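You operate a simulated robot arm through the tools that you are given. There is no shell and no other tool. Be economical: measure what you need, move in short steps, check, and stop when the job is done.

The job below is to be done with a simulated two-armed robot. You get a single attempt, and the scene is never put back.

Task
Pick up the amber bottle labelled "blue" from the bench facing the dryer with one hand, pass it to the other hand and put it on the bench top beside the dryer. Set down upright: amber bottle.

It is judged by the outcome, as a careful person would: the job done as asked, and still so three seconds after it is handed in. It fails if anything else is knocked over, pushed out of place, dropped, spilled or broken.

Robot
Two 6-joint arms with two-finger parallel grippers on one trunk, on a base that drives. Base frame: it is fixed to the floor where the robot stands at the start and does not move with it; the origin is under the middle of the robot, x ahead of it, y to its left, z up; the surface under the hand at the start is at about z = 0.8. Readings come in m, degrees, newtons and seconds.
The left shoulder is at the start at [-0.077, 0.177, 0.832], the right one opposite. With the tool pointing down near the work surface each hand reaches from about 0.1 to 0.72 m from the robot's upright axis, wherever it stands, measured 20 degrees to its own side. Places, roughly: bench top beside the dryer (48x25 cm) [-1.88, -0.76, 0.8]. Payload 1.57 kg a hand.
The TCP of each hand is the grasp point between the finger pads, 0.03 m short of the fingertips. In the tool frame z runs along the fingers and y along their closing line. Largest opening 0.08 m; finger width 0.017, thickness 0.012; the body of the gripper, 0.04 by 0.082 m, starts 0.08 m behind the TCP.
Orientation is that of the tool frame in the base frame, as a unit quaternion [w, x, y, z]. With the fingers straight down and closing along the base's y, the tool's x points along the base's -x, its y along +y and its z along -z.

Tools
- The arms move only by the tool drive_tool. It takes "left_series", "right_series" or both (then of equal length, played together; a hand with none holds still); each is one flat list of numbers, 7 for each row, row after row: the shift along the base's x, y, z in units of 500 mm (1.0 is 500 mm), then the turn, a rotation vector about the base's x, y, z in units of 60 degrees (1.0 is 60 degrees), then the finger opening in m, from 0 to 0.08. In form: [tx, ty, tz, wx, wy, wz, jaw, tx, ty, tz, wx, wy, wz, jaw, ...]. A call has 1 to 8 rows; each row is the pose to reach, as a shift and turn from the pose commanded when the call began. A call with a number of a shift or a turn outside -1 to 1 is refused whole. A row lasts 0.2 s, in which the tool goes at most 0.05 m and 8.6 degrees; a call with a longer step from one row to the next is refused whole, and so is a gripper value outside its range. A pose out of reach is approached as far as the arm can. The call stops where the force on the tool passes 40 N (or 10 N more than at its start, if that is more) or the arm is blocked; 0.2 s more then pass. The fingers move at their own pace (about 0.072 m/s each) and stop on an object; they squeeze with about 20 N. The grip force told is the motor's: it shows also when the fingers shut on nothing. Time passes only in rows, and 0.2 s behind the last, so rows that repeat a pose let the fingers close. It gives the time, the measured TCP pose, the force on the tool (base axes), the opening and the grip force at its end, in the units of the frame above (readings bear some noise), with the torque about the TCP (base axes, N m) and any sound that the robot's microphone picked up, and new pictures: "views" is both (left out), scene, wrist or none (wrist: the cameras of the hands that moved).
- Cameras (640 x 400 px; columns grow to the right, rows downward): "scene" is now at [0.0495, 0.002, 1.5555]; the picture's right is [-0.02, -1.00, 0.00], its down [-0.79, 0.02, -0.62] and it looks along [0.62, -0.01, -0.79] (base axes); focal length 263 px, centre (320, 200). "left" rides on the left gripper at [0.072, 0.007, -0.122] in its tool frame; the picture's right is [-0.09, 1.00, 0.00], its down [-0.84, -0.08, -0.54] and it looks along [-0.54, -0.05, 0.84] (tool axes); focal length 238 px, centre (320, 200). "right" rides on the right gripper at [0.072, -0.007, -0.122] in its tool frame; the picture's right is [0.09, 1.00, 0.00], its down [-0.84, 0.08, -0.54] and it looks along [-0.54, 0.05, 0.84] (tool axes); focal length 238 px, centre (320, 200). There is no depth. A picture from a camera that has moved, and an enlarged one, comes with that camera's place and axes in the base frame and with its lens. The place of the scene camera against the robot may be out by one fixed shift of up to 0.018 m in any direction.
- raise_lower(by): slides the trunk up (or, below 0, down) by that many m; the arms and the scene camera ride with it, the base frame stays. It gives what a move gives, with no picture.
- drive_base(legs): drives the robot by 1 to 6 legs, each [ahead, left, turn to the left] in m, m and degrees, along the robot's own axes; the way and the turn of a leg run together, so that a leg with both is an arc; at most 1.5 m and 180 degrees a leg. The arms and the cameras ride along, it lands a little off, and it stops where it bumps. It gives what a move gives, and a new picture of the scene camera.
- turn_head(pan, tilt): turns the head with the scene camera to pan (to the left, within 143 degrees either way) and tilt (down, from -29 to 69), counted from straight ahead of the robot. It gives what a move gives, and a new picture of the scene camera.
- zoom(camera, box): a new picture of the part [left, top, right, bottom] of that camera's present view, enlarged. It takes no simulated time.
- finish_job(): hands the job in; it is judged then, once.

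Work in short steps. Places have to be worked out from the pictures, the camera data and where the tool is seen: move nearer, look again, correct. Check each grasp and each placing, and mend what went wrong. You have 120 turns and 260 pictures in all, those below and enlarged ones among them. Open the grippers and draw the arms clear of the work before you hand the job in, unless the task says otherwise; then end with one line.

The tools are called after ">>>" by a JSON object that holds its "name" and its "arguments". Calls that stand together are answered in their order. drive_tool: Moves the arms, as the interface text tells. Its arguments: {"type":"object","properties":{"left_series":{"type":"array","items":{"type":"number"}},"right_series":{"type":"array","items":{"type":"number"}},"views":{"type":"string","enum":["both","scene","wrist","none"]}},"required":[]} The other tools are called the same way: raise_lower (by) slides the trunk up or down; drive_base (legs) drives the base; turn_head (pan, tilt) turns the head that bears the scene camera; zoom (camera, box) takes an enlarged picture of a part of a camera's view; finish_job () hands the job in.

At the start:

```text
clock: 0.0
left_ee_pos: [0.4363, 0.0523, 1.0614]
left_orientation: [0.0, 0.001, 1.0, 0.0]
left_force: [0.0, -0.3, 0.2]
left_moment: [0.01, 0.0, 0.01]
left_finger_gap: 0.0799
left_grasp_force: 0.0
right_ee_pos: [0.4111, -0.2434, 1.0751]
right_orientation: [0.001, 0.001, 1.0, -0.001]
right_force: [0.7, -0.3, 0.5]
right_moment: [0.0, 0.0, -0.01]
right_finger_gap: 0.08
right_grasp_force: 0.1
trunk travel left (down, up): [-0.275, 0.053]
robot x, y, heading: [-0.0002, -0.0038, 0.1]
head pan, tilt: [-1.1, 51.9]
```

scene: 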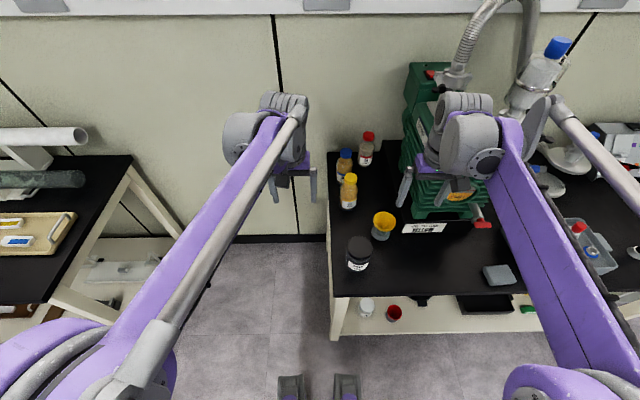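
right: 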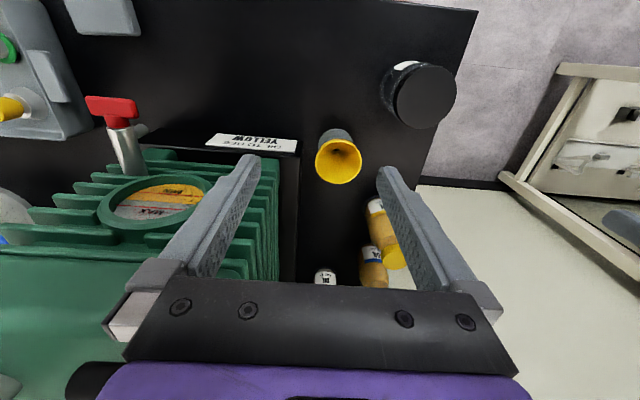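
left: 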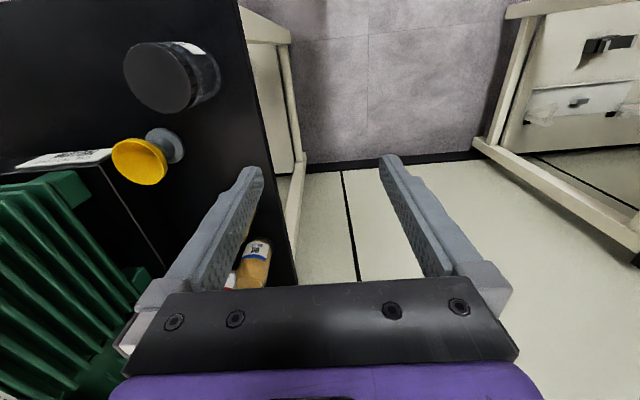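

The bench ahead has several amber bottles; I'll zoom to read the labels.

>>> {"name": "zoom", "arguments": {"camera": "scene", "box": [300, 110, 460, 290]}}

>>> {"name": "zoom", "arguments": {"camera": "right", "box": [280, 40, 480, 300]}}

>>> {"name": "zoom", "arguments": {"camera": "left", "box": [100, 20, 300, 300]}}

```text
2.22 times, centred on (380, 200) of scene
camera zoom: at [0.0495, 0.002, 1.5555], right [-0.02, -1.0, 0.0], down [-0.79, 0.02, -0.62], along [0.62, -0.01, -0.79], focal length 584 px, centre (187, 200)
```

zoom: 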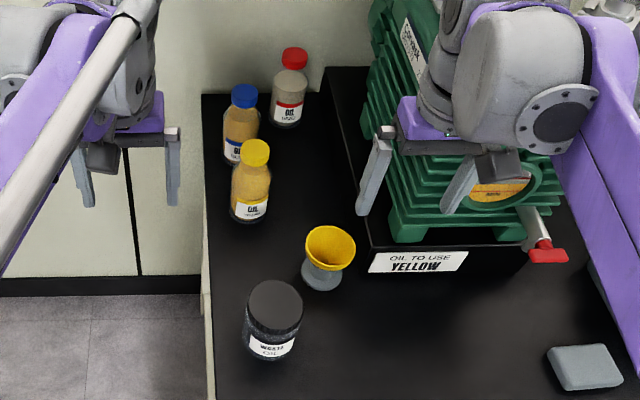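

```text
1.54 times, centred on (380, 170) of right
camera zoom: at [0.3386, -0.2495, 1.1979], right [-0.09, 1.0, 0.0], down [0.84, 0.08, 0.54], along [0.54, 0.05, -0.84], focal length 367 px, centre (228, 246)
```

zoom: 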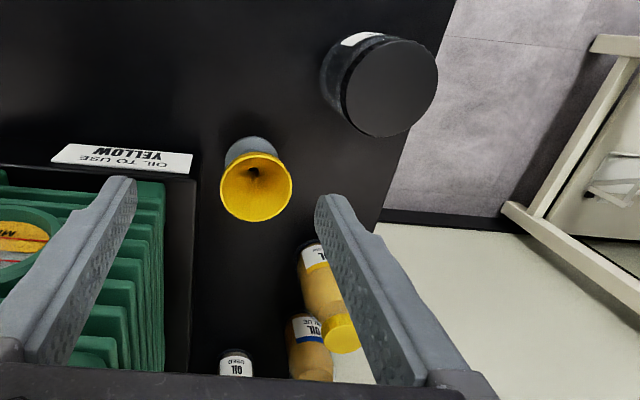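

```text
1.43 times, centred on (200, 160) of left
camera zoom: at [0.364, 0.06, 1.1841], right [0.09, 1.0, 0.0], down [0.84, -0.08, 0.54], along [0.54, -0.05, -0.84], focal length 340 px, centre (491, 257)
```

zoom: 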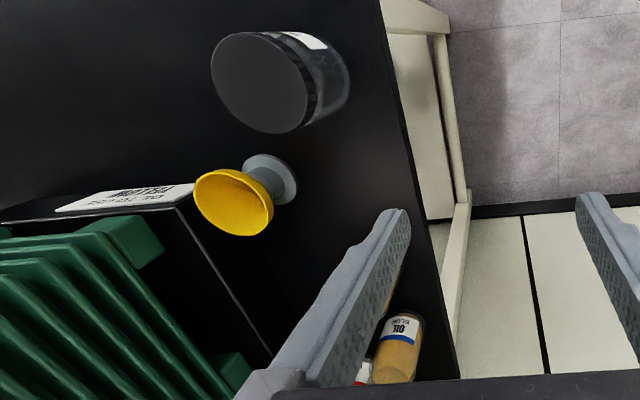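

There is an "OIL BLUE" bottle here, but I must see whether this bench is the one facing the dryer; I'll look around.

>>> {"name": "turn_head", "arguments": {"pan": 140, "tilt": 25}}

>>> {"name": "turn_head", "arguments": {"pan": -140, "tilt": 25}}

>>> {"name": "turn_head", "arguments": {"pan": 80, "tilt": 25}}

>>> {"name": "turn_head", "arguments": {"pan": -70, "tilt": 25}}

```text
clock: 2.2
left_ee_pos: [0.4356, 0.0524, 1.0623]
left_orientation: [0.0, 0.0, 1.0, 0.0]
left_force: [0.2, 0.4, 0.1]
left_moment: [0.06, -0.02, 0.03]
left_finger_gap: 0.0801
left_grasp_force: 0.1
right_ee_pos: [0.4102, -0.2439, 1.0748]
right_orientation: [0.0, 0.0, 1.0, 0.0]
right_force: [0.9, -1.0, 0.0]
right_moment: [0.02, -0.01, 0.0]
right_finger_gap: 0.0799
right_grasp_force: 0.1
trunk travel left (down, up): [-0.275, 0.053]
robot x, y, heading: [-0.0, -0.0023, -0.2]
head pan, tilt: [140.0, 25.0]
camera scene: at [-0.0962, 0.0627, 1.5955], right [0.64, 0.77, 0.0], down [0.32, -0.27, -0.91], along [-0.69, 0.58, -0.42], focal length 263 px, centre (320, 200)
```

scene: 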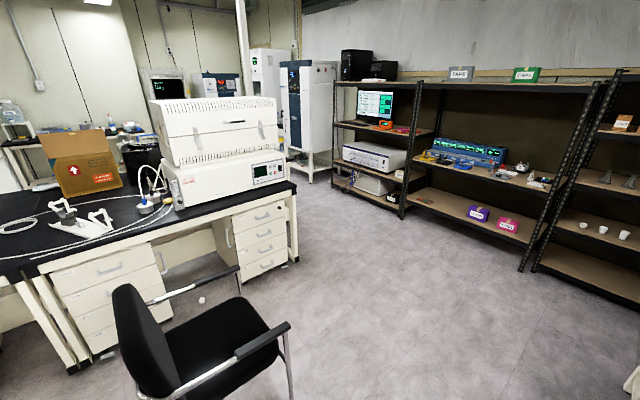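

```text
clock: 6.1
left_ee_pos: [0.4362, 0.0529, 1.0634]
left_orientation: [0.0, 0.0, 1.0, 0.0]
left_force: [-0.2, 0.2, 0.6]
left_moment: [0.01, 0.01, 0.01]
left_finger_gap: 0.0802
left_grasp_force: 0.1
right_ee_pos: [0.412, -0.2447, 1.074]
right_orientation: [-0.001, -0.001, 1.0, 0.001]
right_force: [-0.1, 0.2, -0.3]
right_moment: [-0.02, -0.02, 0.0]
right_finger_gap: 0.0802
right_grasp_force: 0.1
trunk travel left (down, up): [-0.275, 0.053]
robot x, y, heading: [-0.0019, -0.0005, -0.1]
head pan, tilt: [-140.0, 25.0]
camera scene: at [-0.0962, -0.0557, 1.5955], right [-0.64, 0.77, 0.0], down [0.32, 0.27, -0.91], along [-0.69, -0.58, -0.42], focal length 263 px, centre (320, 200)
```

scene: 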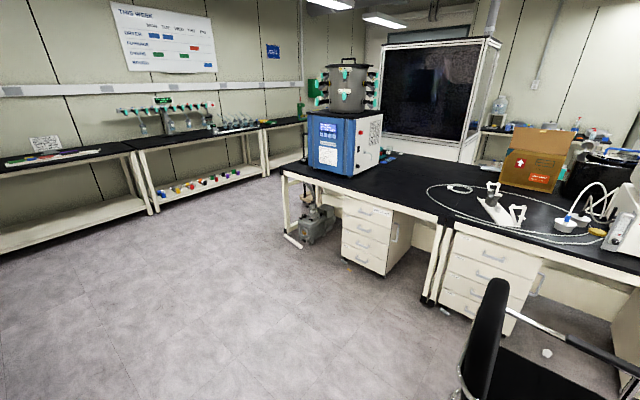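

```text
clock: 9.3
left_ee_pos: [0.4355, 0.0509, 1.0629]
left_orientation: [0.0, 0.0, 1.0, 0.001]
left_force: [-0.2, -0.7, 0.4]
left_moment: [0.0, -0.01, -0.04]
left_finger_gap: 0.0798
left_grasp_force: 0.0
right_ee_pos: [0.4093, -0.2429, 1.0743]
right_orientation: [0.0, 0.0, 1.0, 0.0]
right_force: [1.1, 0.9, 0.5]
right_moment: [0.02, 0.0, 0.02]
right_finger_gap: 0.0802
right_grasp_force: 0.1
trunk travel left (down, up): [-0.275, 0.053]
robot x, y, heading: [-0.0022, -0.0011, 0.1]
head pan, tilt: [80.0, 25.0]
camera scene: at [-0.0096, 0.0942, 1.5955], right [0.98, -0.17, 0.0], down [-0.07, -0.42, -0.91], along [0.16, 0.89, -0.42], focal length 263 px, centre (320, 200)
```

scene: 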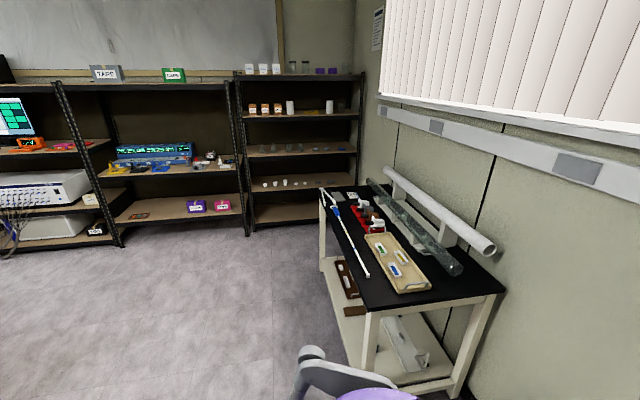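

```text
clock: 11.6
left_ee_pos: [0.4366, 0.0521, 1.0629]
left_orientation: [0.001, 0.0, 1.0, 0.0]
left_force: [-0.1, -0.1, 0.8]
left_moment: [0.0, -0.03, 0.0]
left_finger_gap: 0.0801
left_grasp_force: 0.0
right_ee_pos: [0.4114, -0.2429, 1.0742]
right_orientation: [-0.001, 0.0, 1.0, 0.001]
right_force: [0.0, 0.5, -0.5]
right_moment: [0.0, 0.0, -0.04]
right_finger_gap: 0.0797
right_grasp_force: 0.1
trunk travel left (down, up): [-0.275, 0.053]
robot x, y, heading: [-0.004, -0.0009, 0.1]
head pan, tilt: [-70.0, 25.0]
camera scene: at [0.0059, -0.0831, 1.5955], right [-0.94, -0.34, 0.0], down [-0.14, 0.4, -0.91], along [0.31, -0.85, -0.42], focal length 263 px, centre (320, 200)
```

scene: 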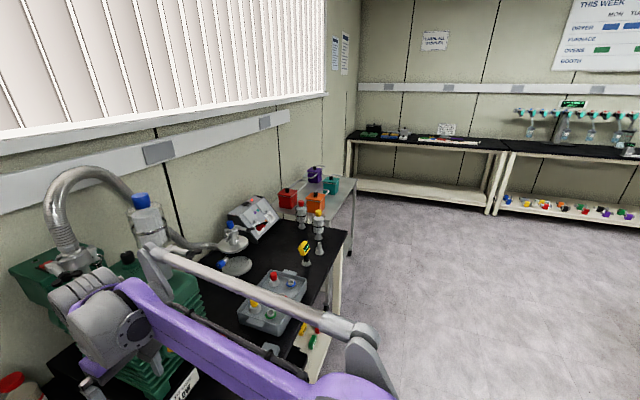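

The dryer is the blue unit behind on the middle bench. I'll check what else lies on this side's bench to the right.

>>> {"name": "zoom", "arguments": {"camera": "scene", "box": [200, 160, 360, 340]}}

>>> {"name": "turn_head", "arguments": {"pan": -140, "tilt": 25}}

>>> {"name": "zoom", "arguments": {"camera": "scene", "box": [280, 60, 520, 260]}}

```text
2.22 times, centred on (280, 250) of scene
camera zoom: at [0.0059, -0.0831, 1.5955], right [-0.94, -0.34, 0.0], down [-0.14, 0.4, -0.91], along [0.31, -0.85, -0.42], focal length 584 px, centre (409, 89)
```

zoom: 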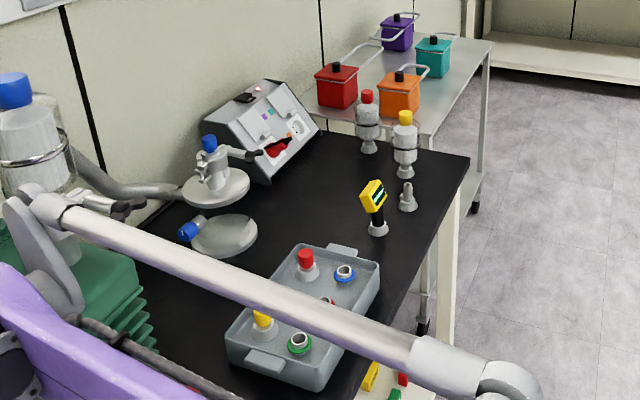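

```text
clock: 13.0
left_ee_pos: [0.4347, 0.0535, 1.0628]
left_orientation: [-0.001, 0.001, 1.0, 0.0]
left_force: [-0.2, -0.2, 0.7]
left_moment: [0.0, 0.05, 0.02]
left_finger_gap: 0.0803
left_grasp_force: 0.1
right_ee_pos: [0.4111, -0.2426, 1.0746]
right_orientation: [0.0, 0.0, 1.0, 0.0]
right_force: [-0.2, -0.8, 0.3]
right_moment: [-0.05, 0.0, 0.01]
right_finger_gap: 0.08
right_grasp_force: 0.1
trunk travel left (down, up): [-0.275, 0.053]
robot x, y, heading: [-0.0007, 0.0001, 0.1]
head pan, tilt: [-140.0, 25.0]
camera scene: at [-0.0962, -0.0558, 1.5955], right [-0.64, 0.77, 0.0], down [0.32, 0.27, -0.91], along [-0.69, -0.58, -0.42], focal length 263 px, centre (320, 200)
```

scene: 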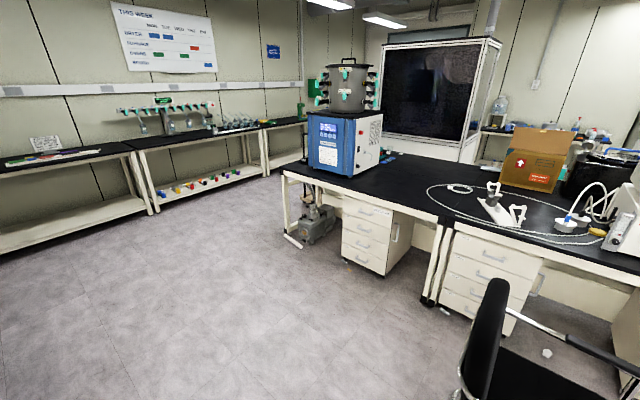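

```text
2.00 times, centred on (400, 160) of scene
camera zoom: at [-0.0962, -0.0558, 1.5955], right [-0.64, 0.77, 0.0], down [0.32, 0.27, -0.91], along [-0.69, -0.58, -0.42], focal length 526 px, centre (160, 280)
```

zoom: 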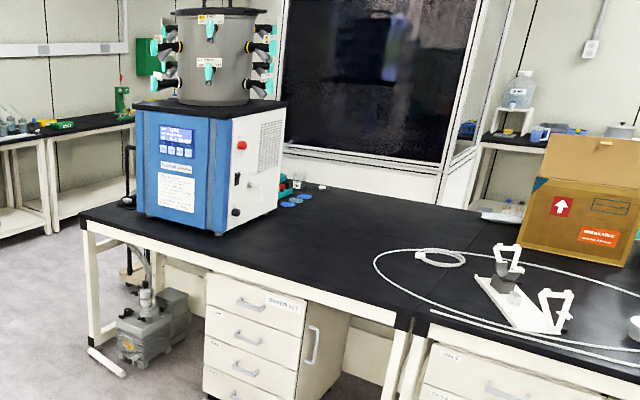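

The dryer bench target area is clear, and the OIL bottle with blue cap/label on this bench is the object (about x 0.73, y -0.10). I'll look forward again and draw the right hand back for clearance and a clear view.

>>> {"name": "drive_tool", "arguments": {"right_series": [-0.08, -0.04, 0.02, 0, 0, 0, 0.08, -0.16, -0.08, 0.04, 0, 0, 0, 0.08, -0.22, -0.12, 0.1, 0, 0, 0, 0.08], "views": "none"}}

>>> {"name": "turn_head", "arguments": {"pan": -8, "tilt": 45}}

>>> {"name": "zoom", "arguments": {"camera": "scene", "box": [240, 80, 440, 300]}}

```text
clock: 13.8
left_ee_pos: [0.436, 0.0531, 1.064]
left_orientation: [0.001, 0.0, 1.0, 0.0]
left_force: [-0.3, -0.3, 0.2]
left_moment: [-0.02, -0.04, -0.02]
left_finger_gap: 0.08
left_grasp_force: 0.1
right_ee_pos: [0.2991, -0.3023, 1.1232]
right_orientation: [-0.001, 0.0, 1.0, 0.0]
right_force: [0.2, 0.0, -0.8]
right_moment: [-0.01, 0.0, -0.01]
right_finger_gap: 0.0798
right_grasp_force: 0.0
trunk travel left (down, up): [-0.275, 0.053]
robot x, y, heading: [-0.0016, 0.0017, 0.0]
head pan, tilt: [-140.0, 25.0]
```

```text
clock: 16.0
left_ee_pos: [0.4365, 0.053, 1.0645]
left_orientation: [0.0, 0.0, 1.0, 0.0]
left_force: [-0.2, -0.7, -0.4]
left_moment: [0.0, 0.03, 0.0]
left_finger_gap: 0.0799
left_grasp_force: 0.0
right_ee_pos: [0.3005, -0.3011, 1.124]
right_orientation: [0.0, 0.0, 1.0, 0.001]
right_force: [0.3, 0.3, 0.5]
right_moment: [-0.01, 0.01, 0.02]
right_finger_gap: 0.0802
right_grasp_force: 0.1
trunk travel left (down, up): [-0.275, 0.053]
robot x, y, heading: [0.0001, -0.0003, -0.1]
head pan, tilt: [-8.0, 45.0]
camera scene: at [0.0549, -0.0079, 1.5649], right [-0.14, -0.99, 0.0], down [-0.7, 0.1, -0.71], along [0.7, -0.1, -0.71], focal length 263 px, centre (320, 200)
```

scene: 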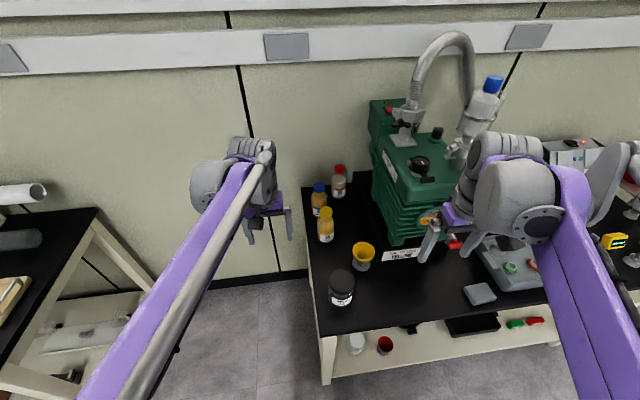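

```text
1.82 times, centred on (340, 190) of scene
camera zoom: at [0.0549, -0.0079, 1.5649], right [-0.14, -0.99, 0.0], down [-0.7, 0.1, -0.71], along [0.7, -0.1, -0.71], focal length 478 px, centre (284, 218)
```

zoom: 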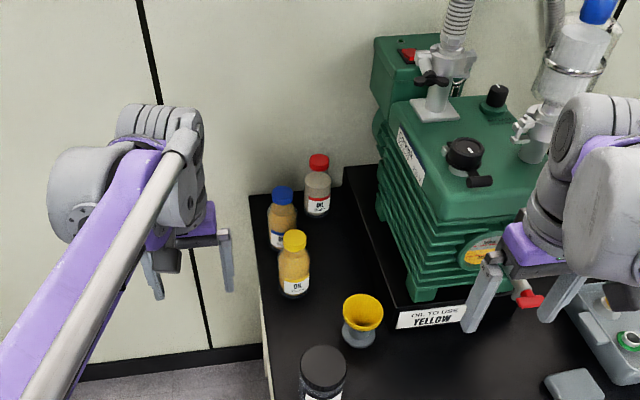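

Bottle blue is about (0.735, -0.103), cap centre z ≈ 0.943. I'll drive ahead 0.12 and right 0.05 to bring it well into the left hand's reach.

>>> {"name": "drive_base", "arguments": {"legs": [[0.12, -0.05, 0]]}}

```text
clock: 17.1
left_ee_pos: [0.4679, 0.0496, 1.0628]
left_orientation: [0.001, -0.006, 1.0, -0.002]
left_force: [-0.3, -0.3, 0.1]
left_moment: [0.01, -0.04, -0.02]
left_finger_gap: 0.0801
left_grasp_force: 0.1
right_ee_pos: [0.3362, -0.3077, 1.1233]
right_orientation: [0.002, -0.006, 1.0, 0.0]
right_force: [-0.4, 0.5, -0.1]
right_moment: [-0.01, -0.04, 0.04]
right_finger_gap: 0.0802
right_grasp_force: 0.0
trunk travel left (down, up): [-0.275, 0.053]
robot x, y, heading: [0.033, -0.0115, 0.7]
head pan, tilt: [-8.0, 45.0]
stopped in leg 1: the robot was blocked; the commanded pose is now the measured one
camera scene: at [0.086, -0.0164, 1.5649], right [-0.13, -0.99, 0.0], down [-0.7, 0.09, -0.71], along [0.7, -0.09, -0.71], focal length 263 px, centre (320, 200)
```

scene: 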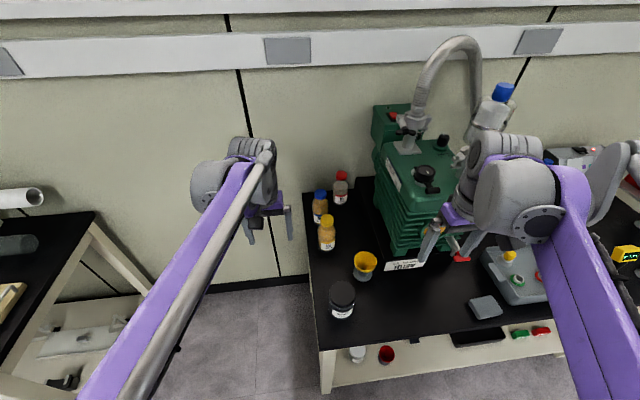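

The bench blocks the base, so I'll reach with the left tool tilted about 40° forward. Moving to a pre-grasp above and in front of the cap.

>>> {"name": "drive_tool", "arguments": {"left_series": [0.063, -0.05, 0.005, 0, -0.111, 0, 0.08, 0.126, -0.1, 0.01, 0, -0.222, 0, 0.08, 0.19, -0.15, 0.015, 0, -0.333, 0, 0.08, 0.253, -0.2, 0.015, 0, -0.444, 0, 0.08, 0.316, -0.25, 0.015, 0, -0.555, 0, 0.08, 0.37, -0.306, 0.01, 0, -0.667, 0, 0.08]}}

```text
clock: 18.5
left_ee_pos: [0.6559, -0.1078, 1.0657]
left_orientation: [0.342, -0.005, 0.94, -0.002]
left_force: [-0.5, 0.3, -0.2]
left_moment: [0.01, -0.02, -0.01]
left_finger_gap: 0.0801
left_grasp_force: 0.2
right_ee_pos: [0.3392, -0.3087, 1.1227]
right_orientation: [0.0, -0.006, 1.0, 0.001]
right_force: [0.0, -0.5, -0.4]
right_moment: [-0.02, -0.01, -0.01]
right_finger_gap: 0.0798
right_grasp_force: 0.0
trunk travel left (down, up): [-0.275, 0.053]
robot x, y, heading: [0.0336, -0.0097, 0.7]
head pan, tilt: [-8.0, 45.0]
camera scene: at [0.0896, -0.0189, 1.5649], right [-0.13, -0.99, 0.0], down [-0.7, 0.09, -0.71], along [0.7, -0.09, -0.71], focal length 263 px, centre (320, 200)
camera left: at [0.5222, -0.1015, 1.1128], right [0.06, 1.0, 0.05], down [0.29, -0.07, 0.95], along [0.95, -0.04, -0.29], focal length 238 px, centre (320, 200)
```

scene: 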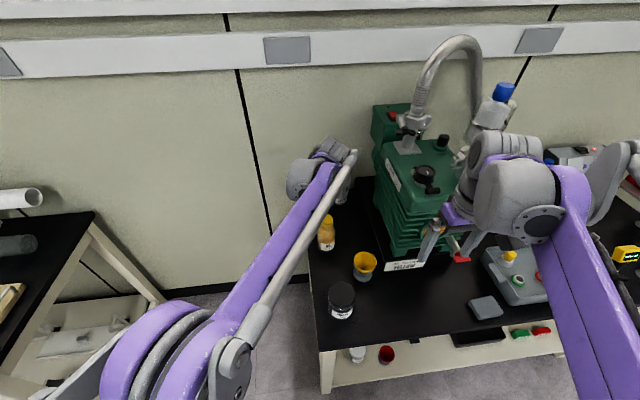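
left: 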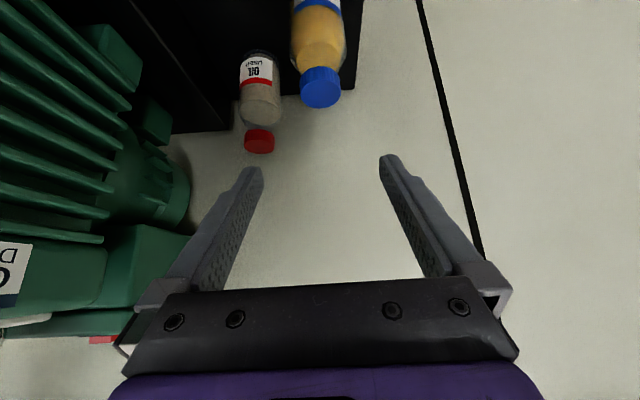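

The blue cap lies between the fingers' plane at y ≈ -0.103. I'll advance 5 cm along the tool for a second sight line.

>>> {"name": "drive_tool", "arguments": {"left_series": [0.032, 0.005, -0.038, 0, 0, 0, 0.08, 0.064, 0.009, -0.076, 0, 0, 0, 0.08], "views": "wrist"}}

>>> {"name": "zoom", "arguments": {"camera": "left", "box": [220, 0, 420, 200]}}

```text
clock: 19.1
left_ee_pos: [0.6874, -0.1026, 1.0281]
left_orientation: [0.343, -0.005, 0.939, -0.003]
left_force: [-0.3, 0.0, -0.3]
left_moment: [0.0, -0.01, 0.04]
left_finger_gap: 0.0801
left_grasp_force: 0.1
right_ee_pos: [0.339, -0.3084, 1.1226]
right_orientation: [0.0, -0.006, 1.0, 0.0]
right_force: [-0.5, 0.1, -0.3]
right_moment: [0.01, 0.02, 0.02]
right_finger_gap: 0.08
right_grasp_force: 0.0
trunk travel left (down, up): [-0.275, 0.053]
robot x, y, heading: [0.0367, -0.0106, 1.0]
head pan, tilt: [-8.0, 45.0]
camera left: at [0.5531, -0.0955, 1.0751], right [0.06, 1.0, 0.05], down [0.29, -0.07, 0.95], along [0.95, -0.04, -0.3], focal length 238 px, centre (320, 200)
```

left: 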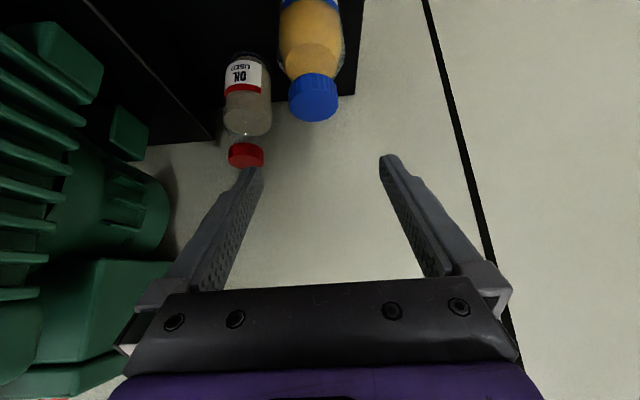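

```text
2.00 times, centred on (320, 100) of left
camera zoom: at [0.5531, -0.0955, 1.0751], right [0.06, 1.0, 0.05], down [0.29, -0.07, 0.95], along [0.95, -0.04, -0.3], focal length 477 px, centre (320, 400)
```

zoom: 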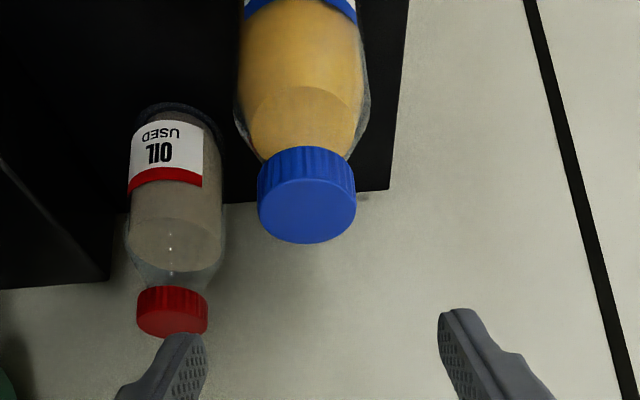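

Triangulation with the cap's growth puts the cap top at about (0.74, -0.104, 0.917). I go to 5 cm short of it along the tool axis and look again.

>>> {"name": "drive_tool", "arguments": {"left_series": [0.016, -0.002, -0.08, 0, 0, 0, 0.08, 0.032, -0.003, -0.16, 0, 0, 0, 0.08]}}

>>> {"name": "zoom", "arguments": {"camera": "scene", "box": [260, 120, 420, 280]}}

```text
clock: 19.7
left_ee_pos: [0.703, -0.1012, 0.9486]
left_orientation: [0.342, -0.005, 0.94, -0.003]
left_force: [-0.2, -0.6, 0.4]
left_moment: [0.03, 0.01, 0.01]
left_finger_gap: 0.0801
left_grasp_force: 0.0
right_ee_pos: [0.3381, -0.3078, 1.1228]
right_orientation: [0.0, -0.006, 1.0, 0.0]
right_force: [0.0, -0.7, -0.7]
right_moment: [-0.01, 0.01, -0.02]
right_finger_gap: 0.0798
right_grasp_force: 0.1
trunk travel left (down, up): [-0.275, 0.053]
robot x, y, heading: [0.038, -0.0102, 0.7]
head pan, tilt: [-8.0, 45.0]
camera scene: at [0.0894, -0.018, 1.5649], right [-0.13, -0.99, 0.0], down [-0.7, 0.09, -0.71], along [0.7, -0.09, -0.71], focal length 263 px, centre (320, 200)
camera left: at [0.5696, -0.0959, 0.995], right [0.06, 1.0, 0.05], down [0.29, -0.07, 0.95], along [0.95, -0.04, -0.3], focal length 238 px, centre (320, 200)
```

scene: 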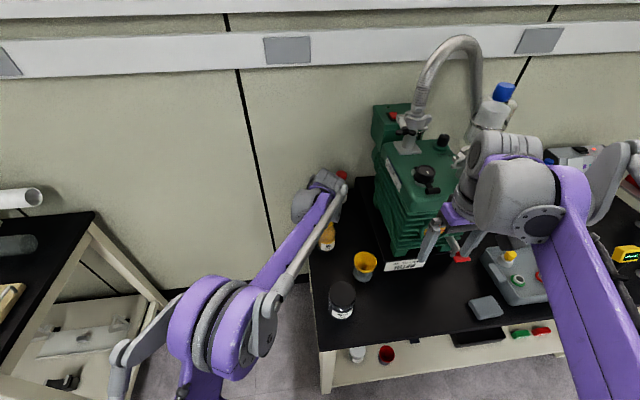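
left: 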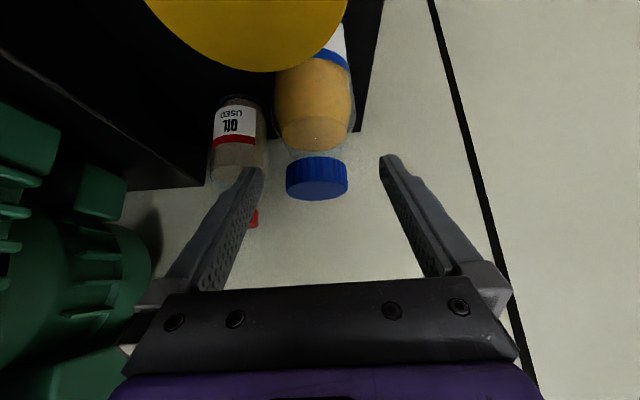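

```text
2.50 times, centred on (340, 200) of scene
camera zoom: at [0.0894, -0.018, 1.5649], right [-0.13, -0.99, 0.0], down [-0.7, 0.09, -0.71], along [0.7, -0.09, -0.71], focal length 657 px, centre (270, 200)
```

zoom: 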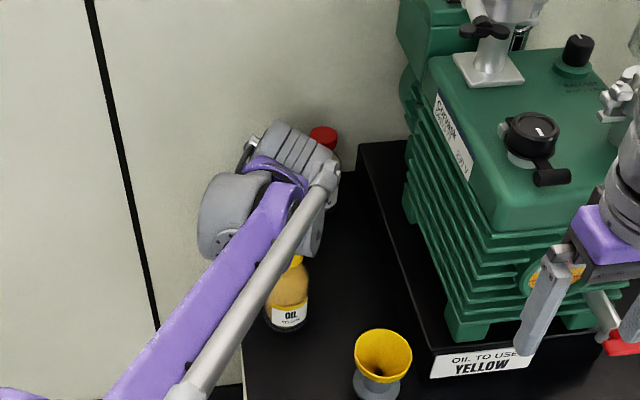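

Intersecting the three sight lines gives cap top centre ≈ (0.711, -0.103, 0.944), width 0.04, so the fingers already nearly straddle it. I make the small last move and close.

>>> {"name": "drive_tool", "arguments": {"left_series": [0.018, -0.004, -0.024, 0, 0, 0, 0.08, 0.018, -0.004, -0.024, 0, 0, 0, 0.03, 0.018, -0.004, -0.024, 0, 0, 0, 0.03, 0.018, -0.004, -0.024, 0, 0, 0, 0.02], "views": "wrist"}}

```text
clock: 20.7
left_ee_pos: [0.7128, -0.1043, 0.9368]
left_orientation: [0.343, -0.005, 0.939, -0.002]
left_force: [-1.2, 0.0, 0.8]
left_moment: [0.16, -0.04, 0.01]
left_finger_gap: 0.0398
left_grasp_force: 20.0
right_ee_pos: [0.3387, -0.3085, 1.1232]
right_orientation: [0.0, -0.007, 1.0, 0.0]
right_force: [0.6, 0.0, 0.8]
right_moment: [0.01, -0.02, -0.03]
right_finger_gap: 0.0803
right_grasp_force: 0.2
trunk travel left (down, up): [-0.275, 0.053]
robot x, y, heading: [0.0319, -0.0115, 0.7]
head pan, tilt: [-8.0, 45.0]
camera left: at [0.5788, -0.0981, 0.9839], right [0.06, 1.0, 0.05], down [0.29, -0.07, 0.95], along [0.95, -0.04, -0.3], focal length 238 px, centre (320, 200)
```

left: 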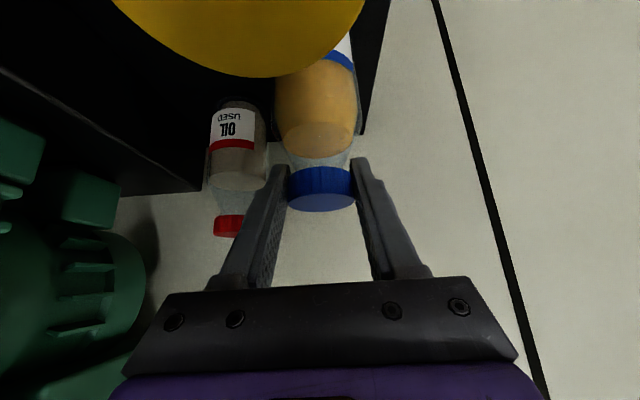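

The cap is gripped at 40 mm with 20 N. Lift straight up.

>>> {"name": "drive_tool", "arguments": {"left_series": [0, 0, 0.05, 0, 0, 0, 0.02, 0, 0, 0.13, 0, 0, 0, 0.02, 0, 0, 0.22, 0, 0, 0, 0.02, 0, 0, 0.31, 0, 0, 0, 0.02, 0, 0, 0.38, 0, 0, 0, 0.02]}}

```text
clock: 21.9
left_ee_pos: [0.7117, -0.1032, 1.1294]
left_orientation: [0.341, -0.005, 0.94, -0.002]
left_force: [0.5, -0.4, -2.8]
left_moment: [0.01, 0.0, -0.02]
left_finger_gap: 0.0401
left_grasp_force: 20.1
right_ee_pos: [0.3387, -0.3083, 1.1225]
right_orientation: [0.0, -0.006, 1.0, 0.0]
right_force: [-0.5, -0.1, 0.0]
right_moment: [0.04, 0.02, 0.02]
right_finger_gap: 0.08
right_grasp_force: 0.0
trunk travel left (down, up): [-0.275, 0.053]
robot x, y, heading: [0.0339, -0.0094, 0.6]
head pan, tilt: [-8.0, 45.0]
camera scene: at [0.0895, -0.018, 1.5649], right [-0.13, -0.99, 0.0], down [-0.7, 0.09, -0.71], along [0.7, -0.09, -0.71], focal length 263 px, centre (320, 200)
camera left: at [0.5785, -0.0974, 1.1747], right [0.06, 1.0, 0.05], down [0.29, -0.07, 0.95], along [0.95, -0.04, -0.3], focal length 238 px, centre (320, 200)
```

scene: 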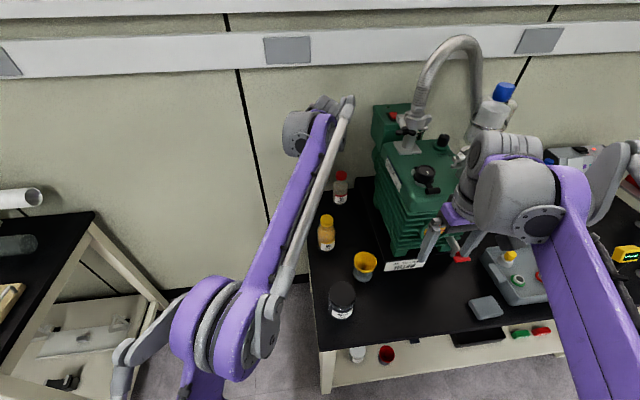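
left: 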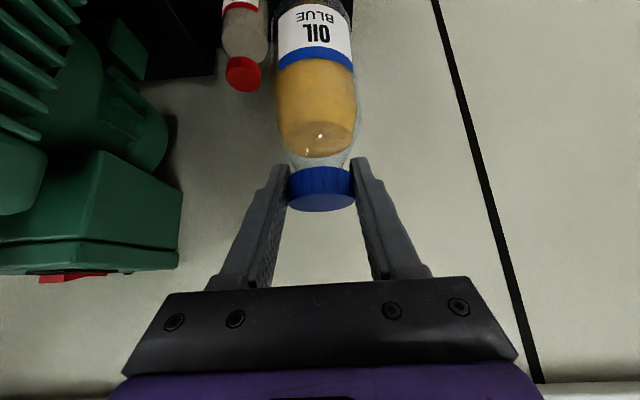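

Bottle held vertical ("OIL BLUE" is readable), about 3 N. I draw it back toward the robot while yawing the left tool 40° to the right, keeping the bottle upright.

>>> {"name": "drive_tool", "arguments": {"left_series": [-0.07, 0.03, 0, 0, 0, -0.111, 0.02, -0.14, 0.06, 0, 0, 0, -0.222, 0.02, -0.21, 0.09, 0, 0, 0, -0.333, 0.02, -0.28, 0.12, 0, 0, 0, -0.444, 0.02, -0.35, 0.15, 0, 0, 0, -0.555, 0.02, -0.42, 0.18, 0, 0, 0, -0.667, 0.02], "views": "scene"}}

>>> {"name": "drive_base", "arguments": {"legs": [[-0.35, 0, 0]]}}

>>> {"name": "turn_head", "arguments": {"pan": 0, "tilt": 45}}

```text
clock: 23.3
left_ee_pos: [0.5001, -0.0128, 1.1271]
left_orientation: [0.321, 0.317, 0.884, -0.12]
left_force: [0.5, -0.4, -2.1]
left_moment: [0.02, 0.04, 0.01]
left_finger_gap: 0.04
left_grasp_force: 20.0
right_ee_pos: [0.3376, -0.3083, 1.1223]
right_orientation: [0.001, -0.006, 1.0, -0.001]
right_force: [-0.7, -0.1, 0.8]
right_moment: [-0.01, -0.04, 0.01]
right_finger_gap: 0.0799
right_grasp_force: 0.0
trunk travel left (down, up): [-0.275, 0.053]
robot x, y, heading: [0.035, -0.0055, 0.7]
head pan, tilt: [-8.0, 45.0]
camera scene: at [0.0878, -0.0173, 1.5649], right [-0.13, -0.99, 0.0], down [-0.7, 0.09, -0.71], along [0.7, -0.09, -0.71], focal length 263 px, centre (320, 200)
```

scene: 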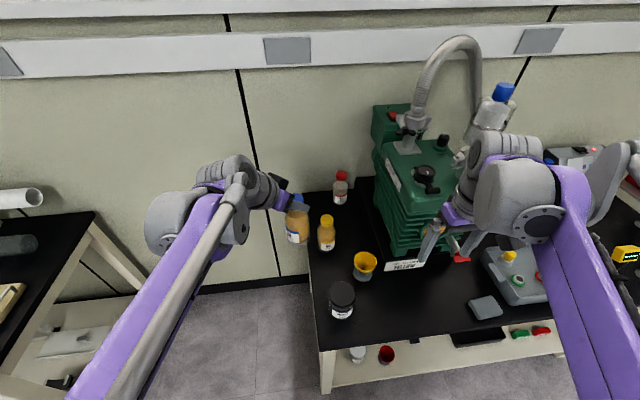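

```text
clock: 25.5
left_ee_pos: [0.1597, -0.018, 1.1273]
left_orientation: [0.321, 0.316, 0.885, -0.12]
left_force: [-1.1, 0.3, -2.6]
left_moment: [0.05, 0.02, 0.02]
left_finger_gap: 0.0399
left_grasp_force: 20.1
right_ee_pos: [-0.0036, -0.3135, 1.1229]
right_orientation: [0.0, -0.006, 1.0, 0.0]
right_force: [-0.2, 0.5, -0.1]
right_moment: [0.01, 0.0, -0.01]
right_finger_gap: 0.0799
right_grasp_force: 0.1
trunk travel left (down, up): [-0.275, 0.053]
robot x, y, heading: [-0.3096, -0.0141, 0.6]
head pan, tilt: [-8.0, 45.0]
camera scene: at [-0.2528, -0.0223, 1.5649], right [-0.13, -0.99, 0.0], down [-0.7, 0.09, -0.71], along [0.7, -0.09, -0.71], focal length 263 px, centre (320, 200)
```

scene: 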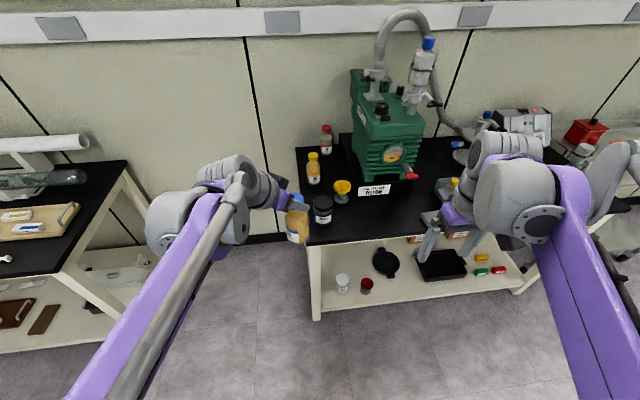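

```text
clock: 26.2
left_ee_pos: [0.1591, -0.0188, 1.1274]
left_orientation: [0.321, 0.317, 0.884, -0.12]
left_force: [-0.1, 0.0, -3.0]
left_moment: [0.04, 0.03, -0.01]
left_finger_gap: 0.0396
left_grasp_force: 19.8
right_ee_pos: [-0.0043, -0.3139, 1.1224]
right_orientation: [0.001, -0.006, 1.0, 0.001]
right_force: [0.5, 0.0, -0.9]
right_moment: [-0.01, -0.02, 0.03]
right_finger_gap: 0.0801
right_grasp_force: 0.0
trunk travel left (down, up): [-0.275, 0.053]
robot x, y, heading: [-0.3073, -0.0143, 0.6]
head pan, tilt: [0.0, 45.0]
camera scene: at [-0.2524, -0.011, 1.5649], right [0.01, -1.0, 0.0], down [-0.71, -0.01, -0.71], along [0.71, 0.01, -0.71], focal length 263 px, centre (320, 200)
```

scene: 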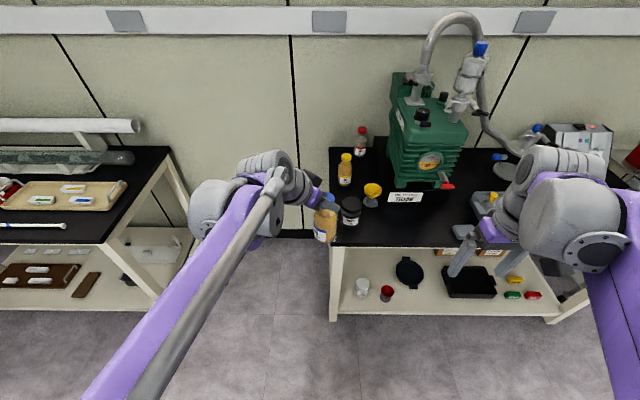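

Bottle is held at (0.159, -0.019), cap TCP z 1.127. I now yaw the left hand a further 30° and start orienting the right hand (heading 60° left, pitched 35° below horizontal) for a body grasp from the right.

>>> {"name": "drive_tool", "arguments": {"left_series": [0, 0, 0, 0, 0, -0.1, 0.02, 0, 0, 0, 0, 0, -0.2, 0.02, 0, 0, 0, 0, 0, -0.3, 0.02, 0, 0, 0, 0, 0, -0.4, 0.02, 0, 0, 0, 0, 0, -0.5, 0.02], "right_series": [0.01, 0, 0, 0.048, -0.083, 0.092, 0.08, 0.02, 0, 0, 0.096, -0.166, 0.184, 0.08, 0.03, 0, 0, 0.144, -0.249, 0.276, 0.08, 0.04, 0, 0, 0.192, -0.332, 0.368, 0.08, 0.05, 0, 0, 0.24, -0.415, 0.46, 0.08], "views": "scene"}}

>>> {"name": "drive_tool", "arguments": {"right_series": [0.01, 0.01, 0, 0.048, -0.083, 0.092, 0.08, 0.02, 0.02, 0, 0.096, -0.166, 0.184, 0.08, 0.03, 0.04, 0, 0.144, -0.249, 0.276, 0.08, 0.04, 0.06, 0, 0.192, -0.332, 0.368, 0.08, 0.05, 0.08, 0, 0.24, -0.415, 0.46, 0.08]}}

```text
clock: 27.4
left_ee_pos: [0.1608, -0.019, 1.1268]
left_orientation: [0.278, 0.536, 0.772, -0.198]
left_force: [-0.1, -0.5, -2.9]
left_moment: [0.0, 0.01, 0.0]
left_finger_gap: 0.0398
left_grasp_force: 20.1
right_ee_pos: [0.0217, -0.314, 1.1227]
right_orientation: [0.214, -0.243, 0.938, 0.123]
right_force: [0.3, 0.0, 0.1]
right_moment: [0.01, 0.02, -0.01]
right_finger_gap: 0.0803
right_grasp_force: 0.1
trunk travel left (down, up): [-0.275, 0.053]
robot x, y, heading: [-0.3063, -0.0179, 0.7]
head pan, tilt: [0.0, 45.0]
camera scene: at [-0.2514, -0.0113, 1.5649], right [0.01, -1.0, 0.0], down [-0.71, -0.01, -0.71], along [0.71, 0.01, -0.71], focal length 263 px, centre (320, 200)
```

scene: 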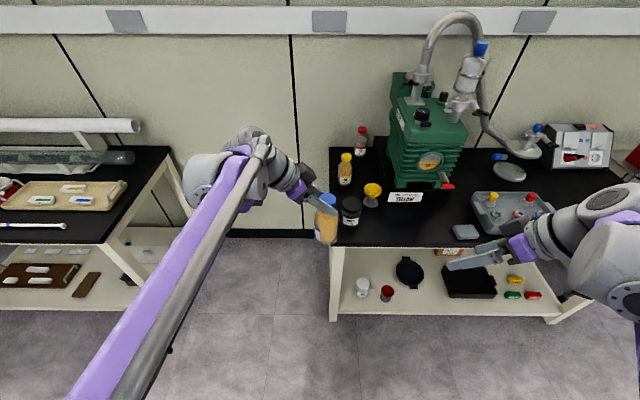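

```text
clock: 28.6
left_ee_pos: [0.1602, -0.0189, 1.1266]
left_orientation: [0.279, 0.534, 0.773, -0.199]
left_force: [-0.4, -0.2, -2.6]
left_moment: [0.06, 0.01, -0.01]
left_finger_gap: 0.0398
left_grasp_force: 20.1
right_ee_pos: [0.047, -0.2752, 1.1223]
right_orientation: [0.404, -0.448, 0.764, 0.229]
right_force: [-0.3, 0.7, 0.3]
right_moment: [0.0, -0.02, -0.04]
right_finger_gap: 0.0803
right_grasp_force: 0.0
trunk travel left (down, up): [-0.275, 0.053]
robot x, y, heading: [-0.3091, -0.0173, 0.8]
head pan, tilt: [0.0, 45.0]
camera scene: at [-0.2517, -0.0113, 1.5649], right [0.01, -1.0, 0.0], down [-0.71, -0.01, -0.71], along [0.71, 0.01, -0.71], focal length 263 px, centre (320, 200)
camera right: at [-0.0172, -0.3994, 1.1344], right [-0.89, 0.44, -0.09], down [-0.06, 0.07, 1.0], along [0.45, 0.89, -0.04], focal length 238 px, centre (320, 200)
```

scene: 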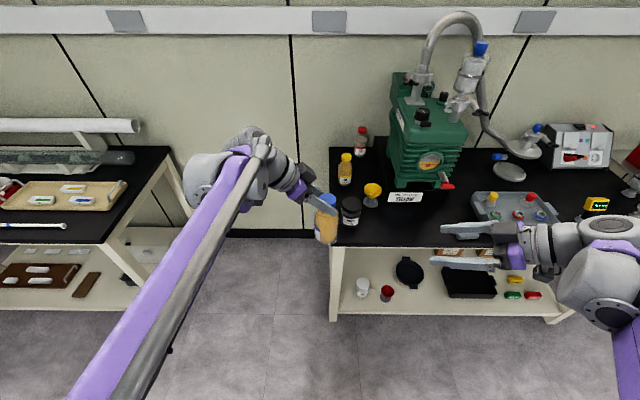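
right: 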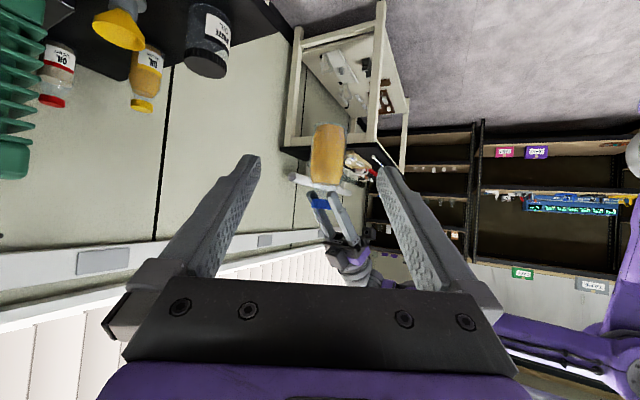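

The right camera sights the body centre at about (0.165, -0.019, 1.035), agreeing with the left hand. Move the right hand to 14 cm short along its finger axis.

>>> {"name": "drive_tool", "arguments": {"right_series": [0.03, 0.078, 0.004, 0, 0, 0, 0.08, 0.06, 0.156, 0.008, 0, 0, 0, 0.08, 0.09, 0.234, 0.012, 0, 0, 0, 0.08, 0.118, 0.312, 0.016, 0, 0, 0, 0.08]}}

```text
clock: 29.6
left_ee_pos: [0.1597, -0.0183, 1.1273]
left_orientation: [0.279, 0.534, 0.773, -0.198]
left_force: [0.4, 1.0, -3.0]
left_moment: [0.03, 0.02, 0.01]
left_finger_gap: 0.0396
left_grasp_force: 19.9
right_ee_pos: [0.1061, -0.1166, 1.1295]
right_orientation: [0.402, -0.448, 0.765, 0.229]
right_force: [-0.4, -0.7, -0.2]
right_moment: [-0.02, 0.0, 0.01]
right_finger_gap: 0.08
right_grasp_force: 0.0
trunk travel left (down, up): [-0.275, 0.053]
robot x, y, heading: [-0.3119, -0.0147, 0.9]
head pan, tilt: [0.0, 45.0]
camera scene: at [-0.2518, -0.0104, 1.5649], right [0.01, -1.0, 0.0], down [-0.71, -0.01, -0.71], along [0.71, 0.01, -0.71], focal length 263 px, centre (320, 200)
camera right: at [0.0414, -0.2412, 1.1421], right [-0.89, 0.45, -0.09], down [-0.06, 0.07, 1.0], along [0.45, 0.89, -0.04], focal length 238 px, centre (320, 200)
```

scene: 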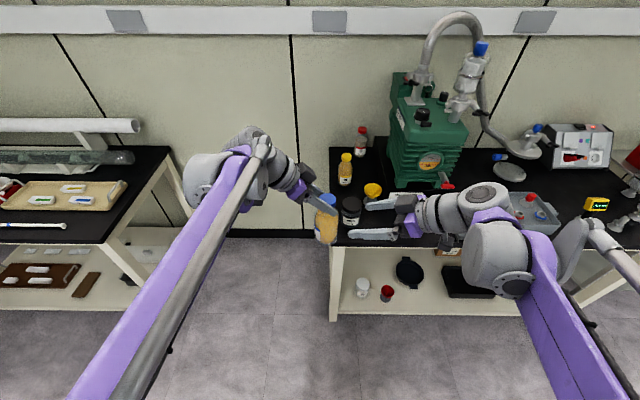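
right: 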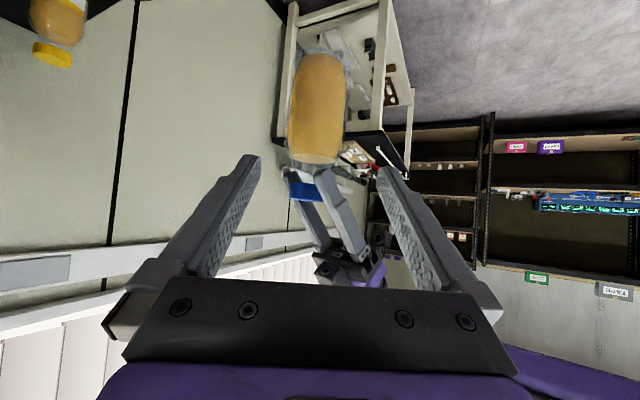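

Lined up; advance most of the way and check that fingers straddle the body.

>>> {"name": "drive_tool", "arguments": {"right_series": [0.037, 0.064, -0.053, 0, 0, 0, 0.08, 0.074, 0.128, -0.106, 0, 0, 0, 0.08]}}

```text
clock: 30.2
left_ee_pos: [0.1609, -0.0194, 1.1264]
left_orientation: [0.278, 0.535, 0.773, -0.199]
left_force: [-0.3, -0.1, -2.6]
left_moment: [-0.01, 0.03, 0.01]
left_finger_gap: 0.0396
left_grasp_force: 20.2
right_ee_pos: [0.1434, -0.0504, 1.0773]
right_orientation: [0.402, -0.449, 0.764, 0.23]
right_force: [-0.6, 0.7, -1.1]
right_moment: [0.01, 0.01, 0.03]
right_finger_gap: 0.0802
right_grasp_force: 0.0
trunk travel left (down, up): [-0.275, 0.053]
robot x, y, heading: [-0.3087, -0.0156, 0.9]
head pan, tilt: [0.0, 45.0]
camera scene: at [-0.2511, -0.0107, 1.5649], right [0.01, -1.0, 0.0], down [-0.71, -0.01, -0.71], along [0.71, 0.01, -0.71], focal length 263 px, centre (320, 200)
camera right: at [0.0793, -0.176, 1.0893], right [-0.89, 0.45, -0.09], down [-0.06, 0.07, 1.0], along [0.45, 0.89, -0.04], focal length 238 px, centre (320, 200)
```

scene: 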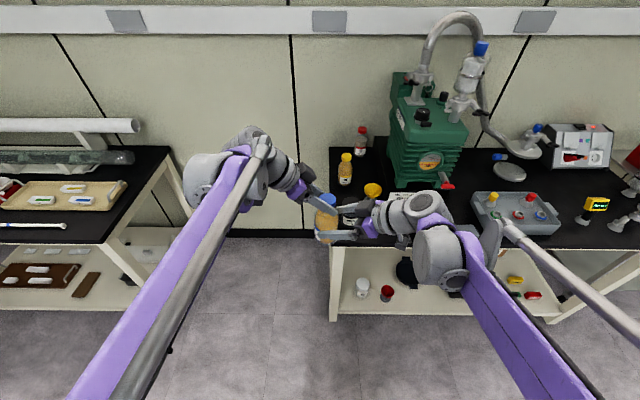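
right: 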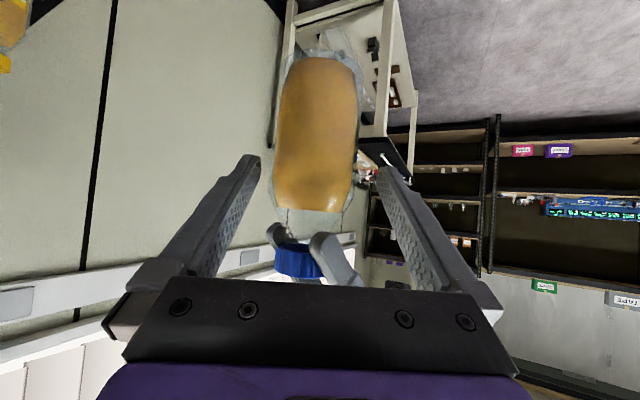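

Centred. Final advance of ~4.5 cm, then close on the body.

>>> {"name": "drive_tool", "arguments": {"right_series": [0.037, 0.061, -0.055, 0, 0, 0, 0.08, 0.037, 0.061, -0.055, 0, 0, 0, 0.08]}}

```text
clock: 30.8
left_ee_pos: [0.1589, -0.0182, 1.1276]
left_orientation: [0.278, 0.535, 0.772, -0.199]
left_force: [-0.3, 0.0, -2.9]
left_moment: [-0.02, -0.03, -0.01]
left_finger_gap: 0.0396
left_grasp_force: 20.1
right_ee_pos: [0.1636, -0.02, 1.0504]
right_orientation: [0.403, -0.448, 0.765, 0.229]
right_force: [-0.2, 0.0, -0.5]
right_moment: [-0.01, -0.05, 0.01]
right_finger_gap: 0.08
right_grasp_force: 0.1
trunk travel left (down, up): [-0.275, 0.053]
robot x, y, heading: [-0.3089, -0.015, 0.5]
head pan, tilt: [0.0, 45.0]
camera scene: at [-0.2533, -0.0115, 1.5649], right [0.01, -1.0, 0.0], down [-0.71, -0.01, -0.71], along [0.71, 0.01, -0.71], focal length 263 px, centre (320, 200)
camera right: at [0.0977, -0.1456, 1.0624], right [-0.89, 0.45, -0.09], down [-0.06, 0.07, 1.0], along [0.45, 0.89, -0.04], focal length 238 px, centre (320, 200)
```

scene: 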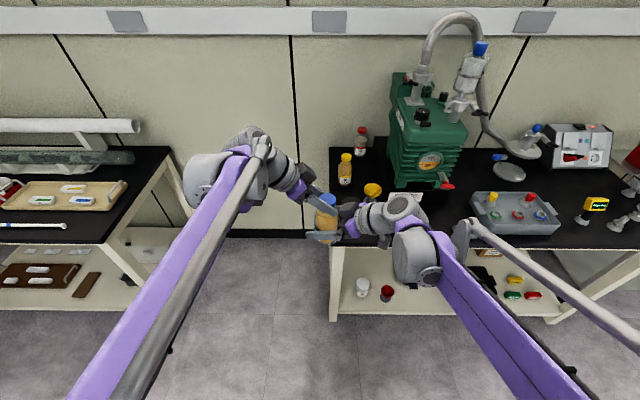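
right: 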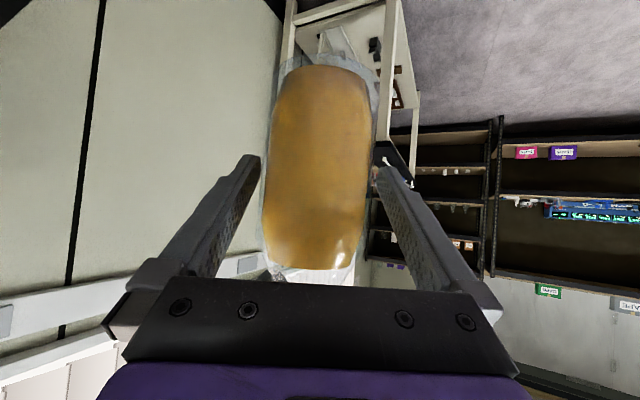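

The body sits between the fingers; close the right hand.

>>> {"name": "drive_tool", "arguments": {"right_series": [0, 0, 0, 0, 0, 0, 0.045, 0, 0, 0, 0, 0, 0, 0.045, 0, 0, 0, 0, 0, 0, 0.04], "views": "wrist"}}

```text
clock: 31.6
left_ee_pos: [0.1611, -0.0189, 1.1276]
left_orientation: [0.279, 0.534, 0.773, -0.199]
left_force: [-15.8, 4.6, 0.5]
left_moment: [0.17, 0.41, -0.07]
left_finger_gap: 0.0396
left_grasp_force: 20.1
right_ee_pos: [0.163, -0.0209, 1.05]
right_orientation: [0.402, -0.448, 0.765, 0.229]
right_force: [15.5, -5.9, -1.3]
right_moment: [0.26, 0.83, 0.08]
right_finger_gap: 0.0618
right_grasp_force: 20.1
trunk travel left (down, up): [-0.275, 0.053]
robot x, y, heading: [-0.3087, -0.0147, 0.6]
head pan, tilt: [0.0, 45.0]
camera right: at [0.0988, -0.1457, 1.0624], right [-0.89, 0.45, -0.09], down [-0.06, 0.07, 1.0], along [0.45, 0.89, -0.04], focal length 238 px, centre (320, 200)
```

right: 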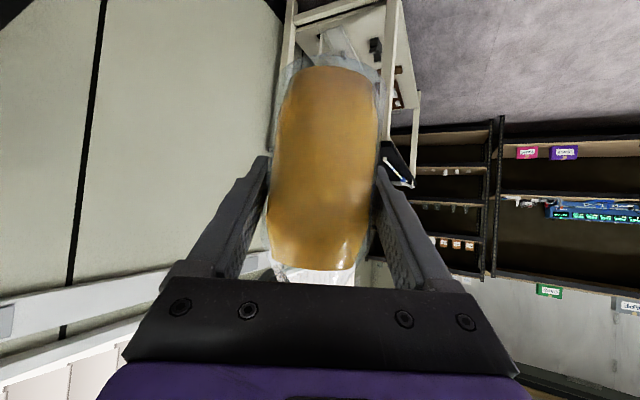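

Grasp is firm (62 mm, 20 N) with ~16 N side strain between hands; I shift the right hand slightly to relieve it before releasing the left.

>>> {"name": "drive_tool", "arguments": {"right_series": [0.005, -0.003, 0, 0, 0, 0, 0.04, 0.005, -0.003, 0, 0, 0, 0, 0.04], "views": "none"}}

```text
clock: 32.2
left_ee_pos: [0.1607, -0.0191, 1.128]
left_orientation: [0.28, 0.534, 0.773, -0.198]
left_force: [-3.8, -3.4, 0.5]
left_moment: [-0.16, 0.01, -0.01]
left_finger_gap: 0.0398
left_grasp_force: 20.0
right_ee_pos: [0.1651, -0.0218, 1.0493]
right_orientation: [0.402, -0.448, 0.765, 0.229]
right_force: [2.7, 3.0, -0.2]
right_moment: [-0.07, 0.2, -0.01]
right_finger_gap: 0.062
right_grasp_force: 20.4
trunk travel left (down, up): [-0.275, 0.053]
robot x, y, heading: [-0.3083, -0.0164, 0.7]
head pan, tilt: [0.0, 45.0]
```

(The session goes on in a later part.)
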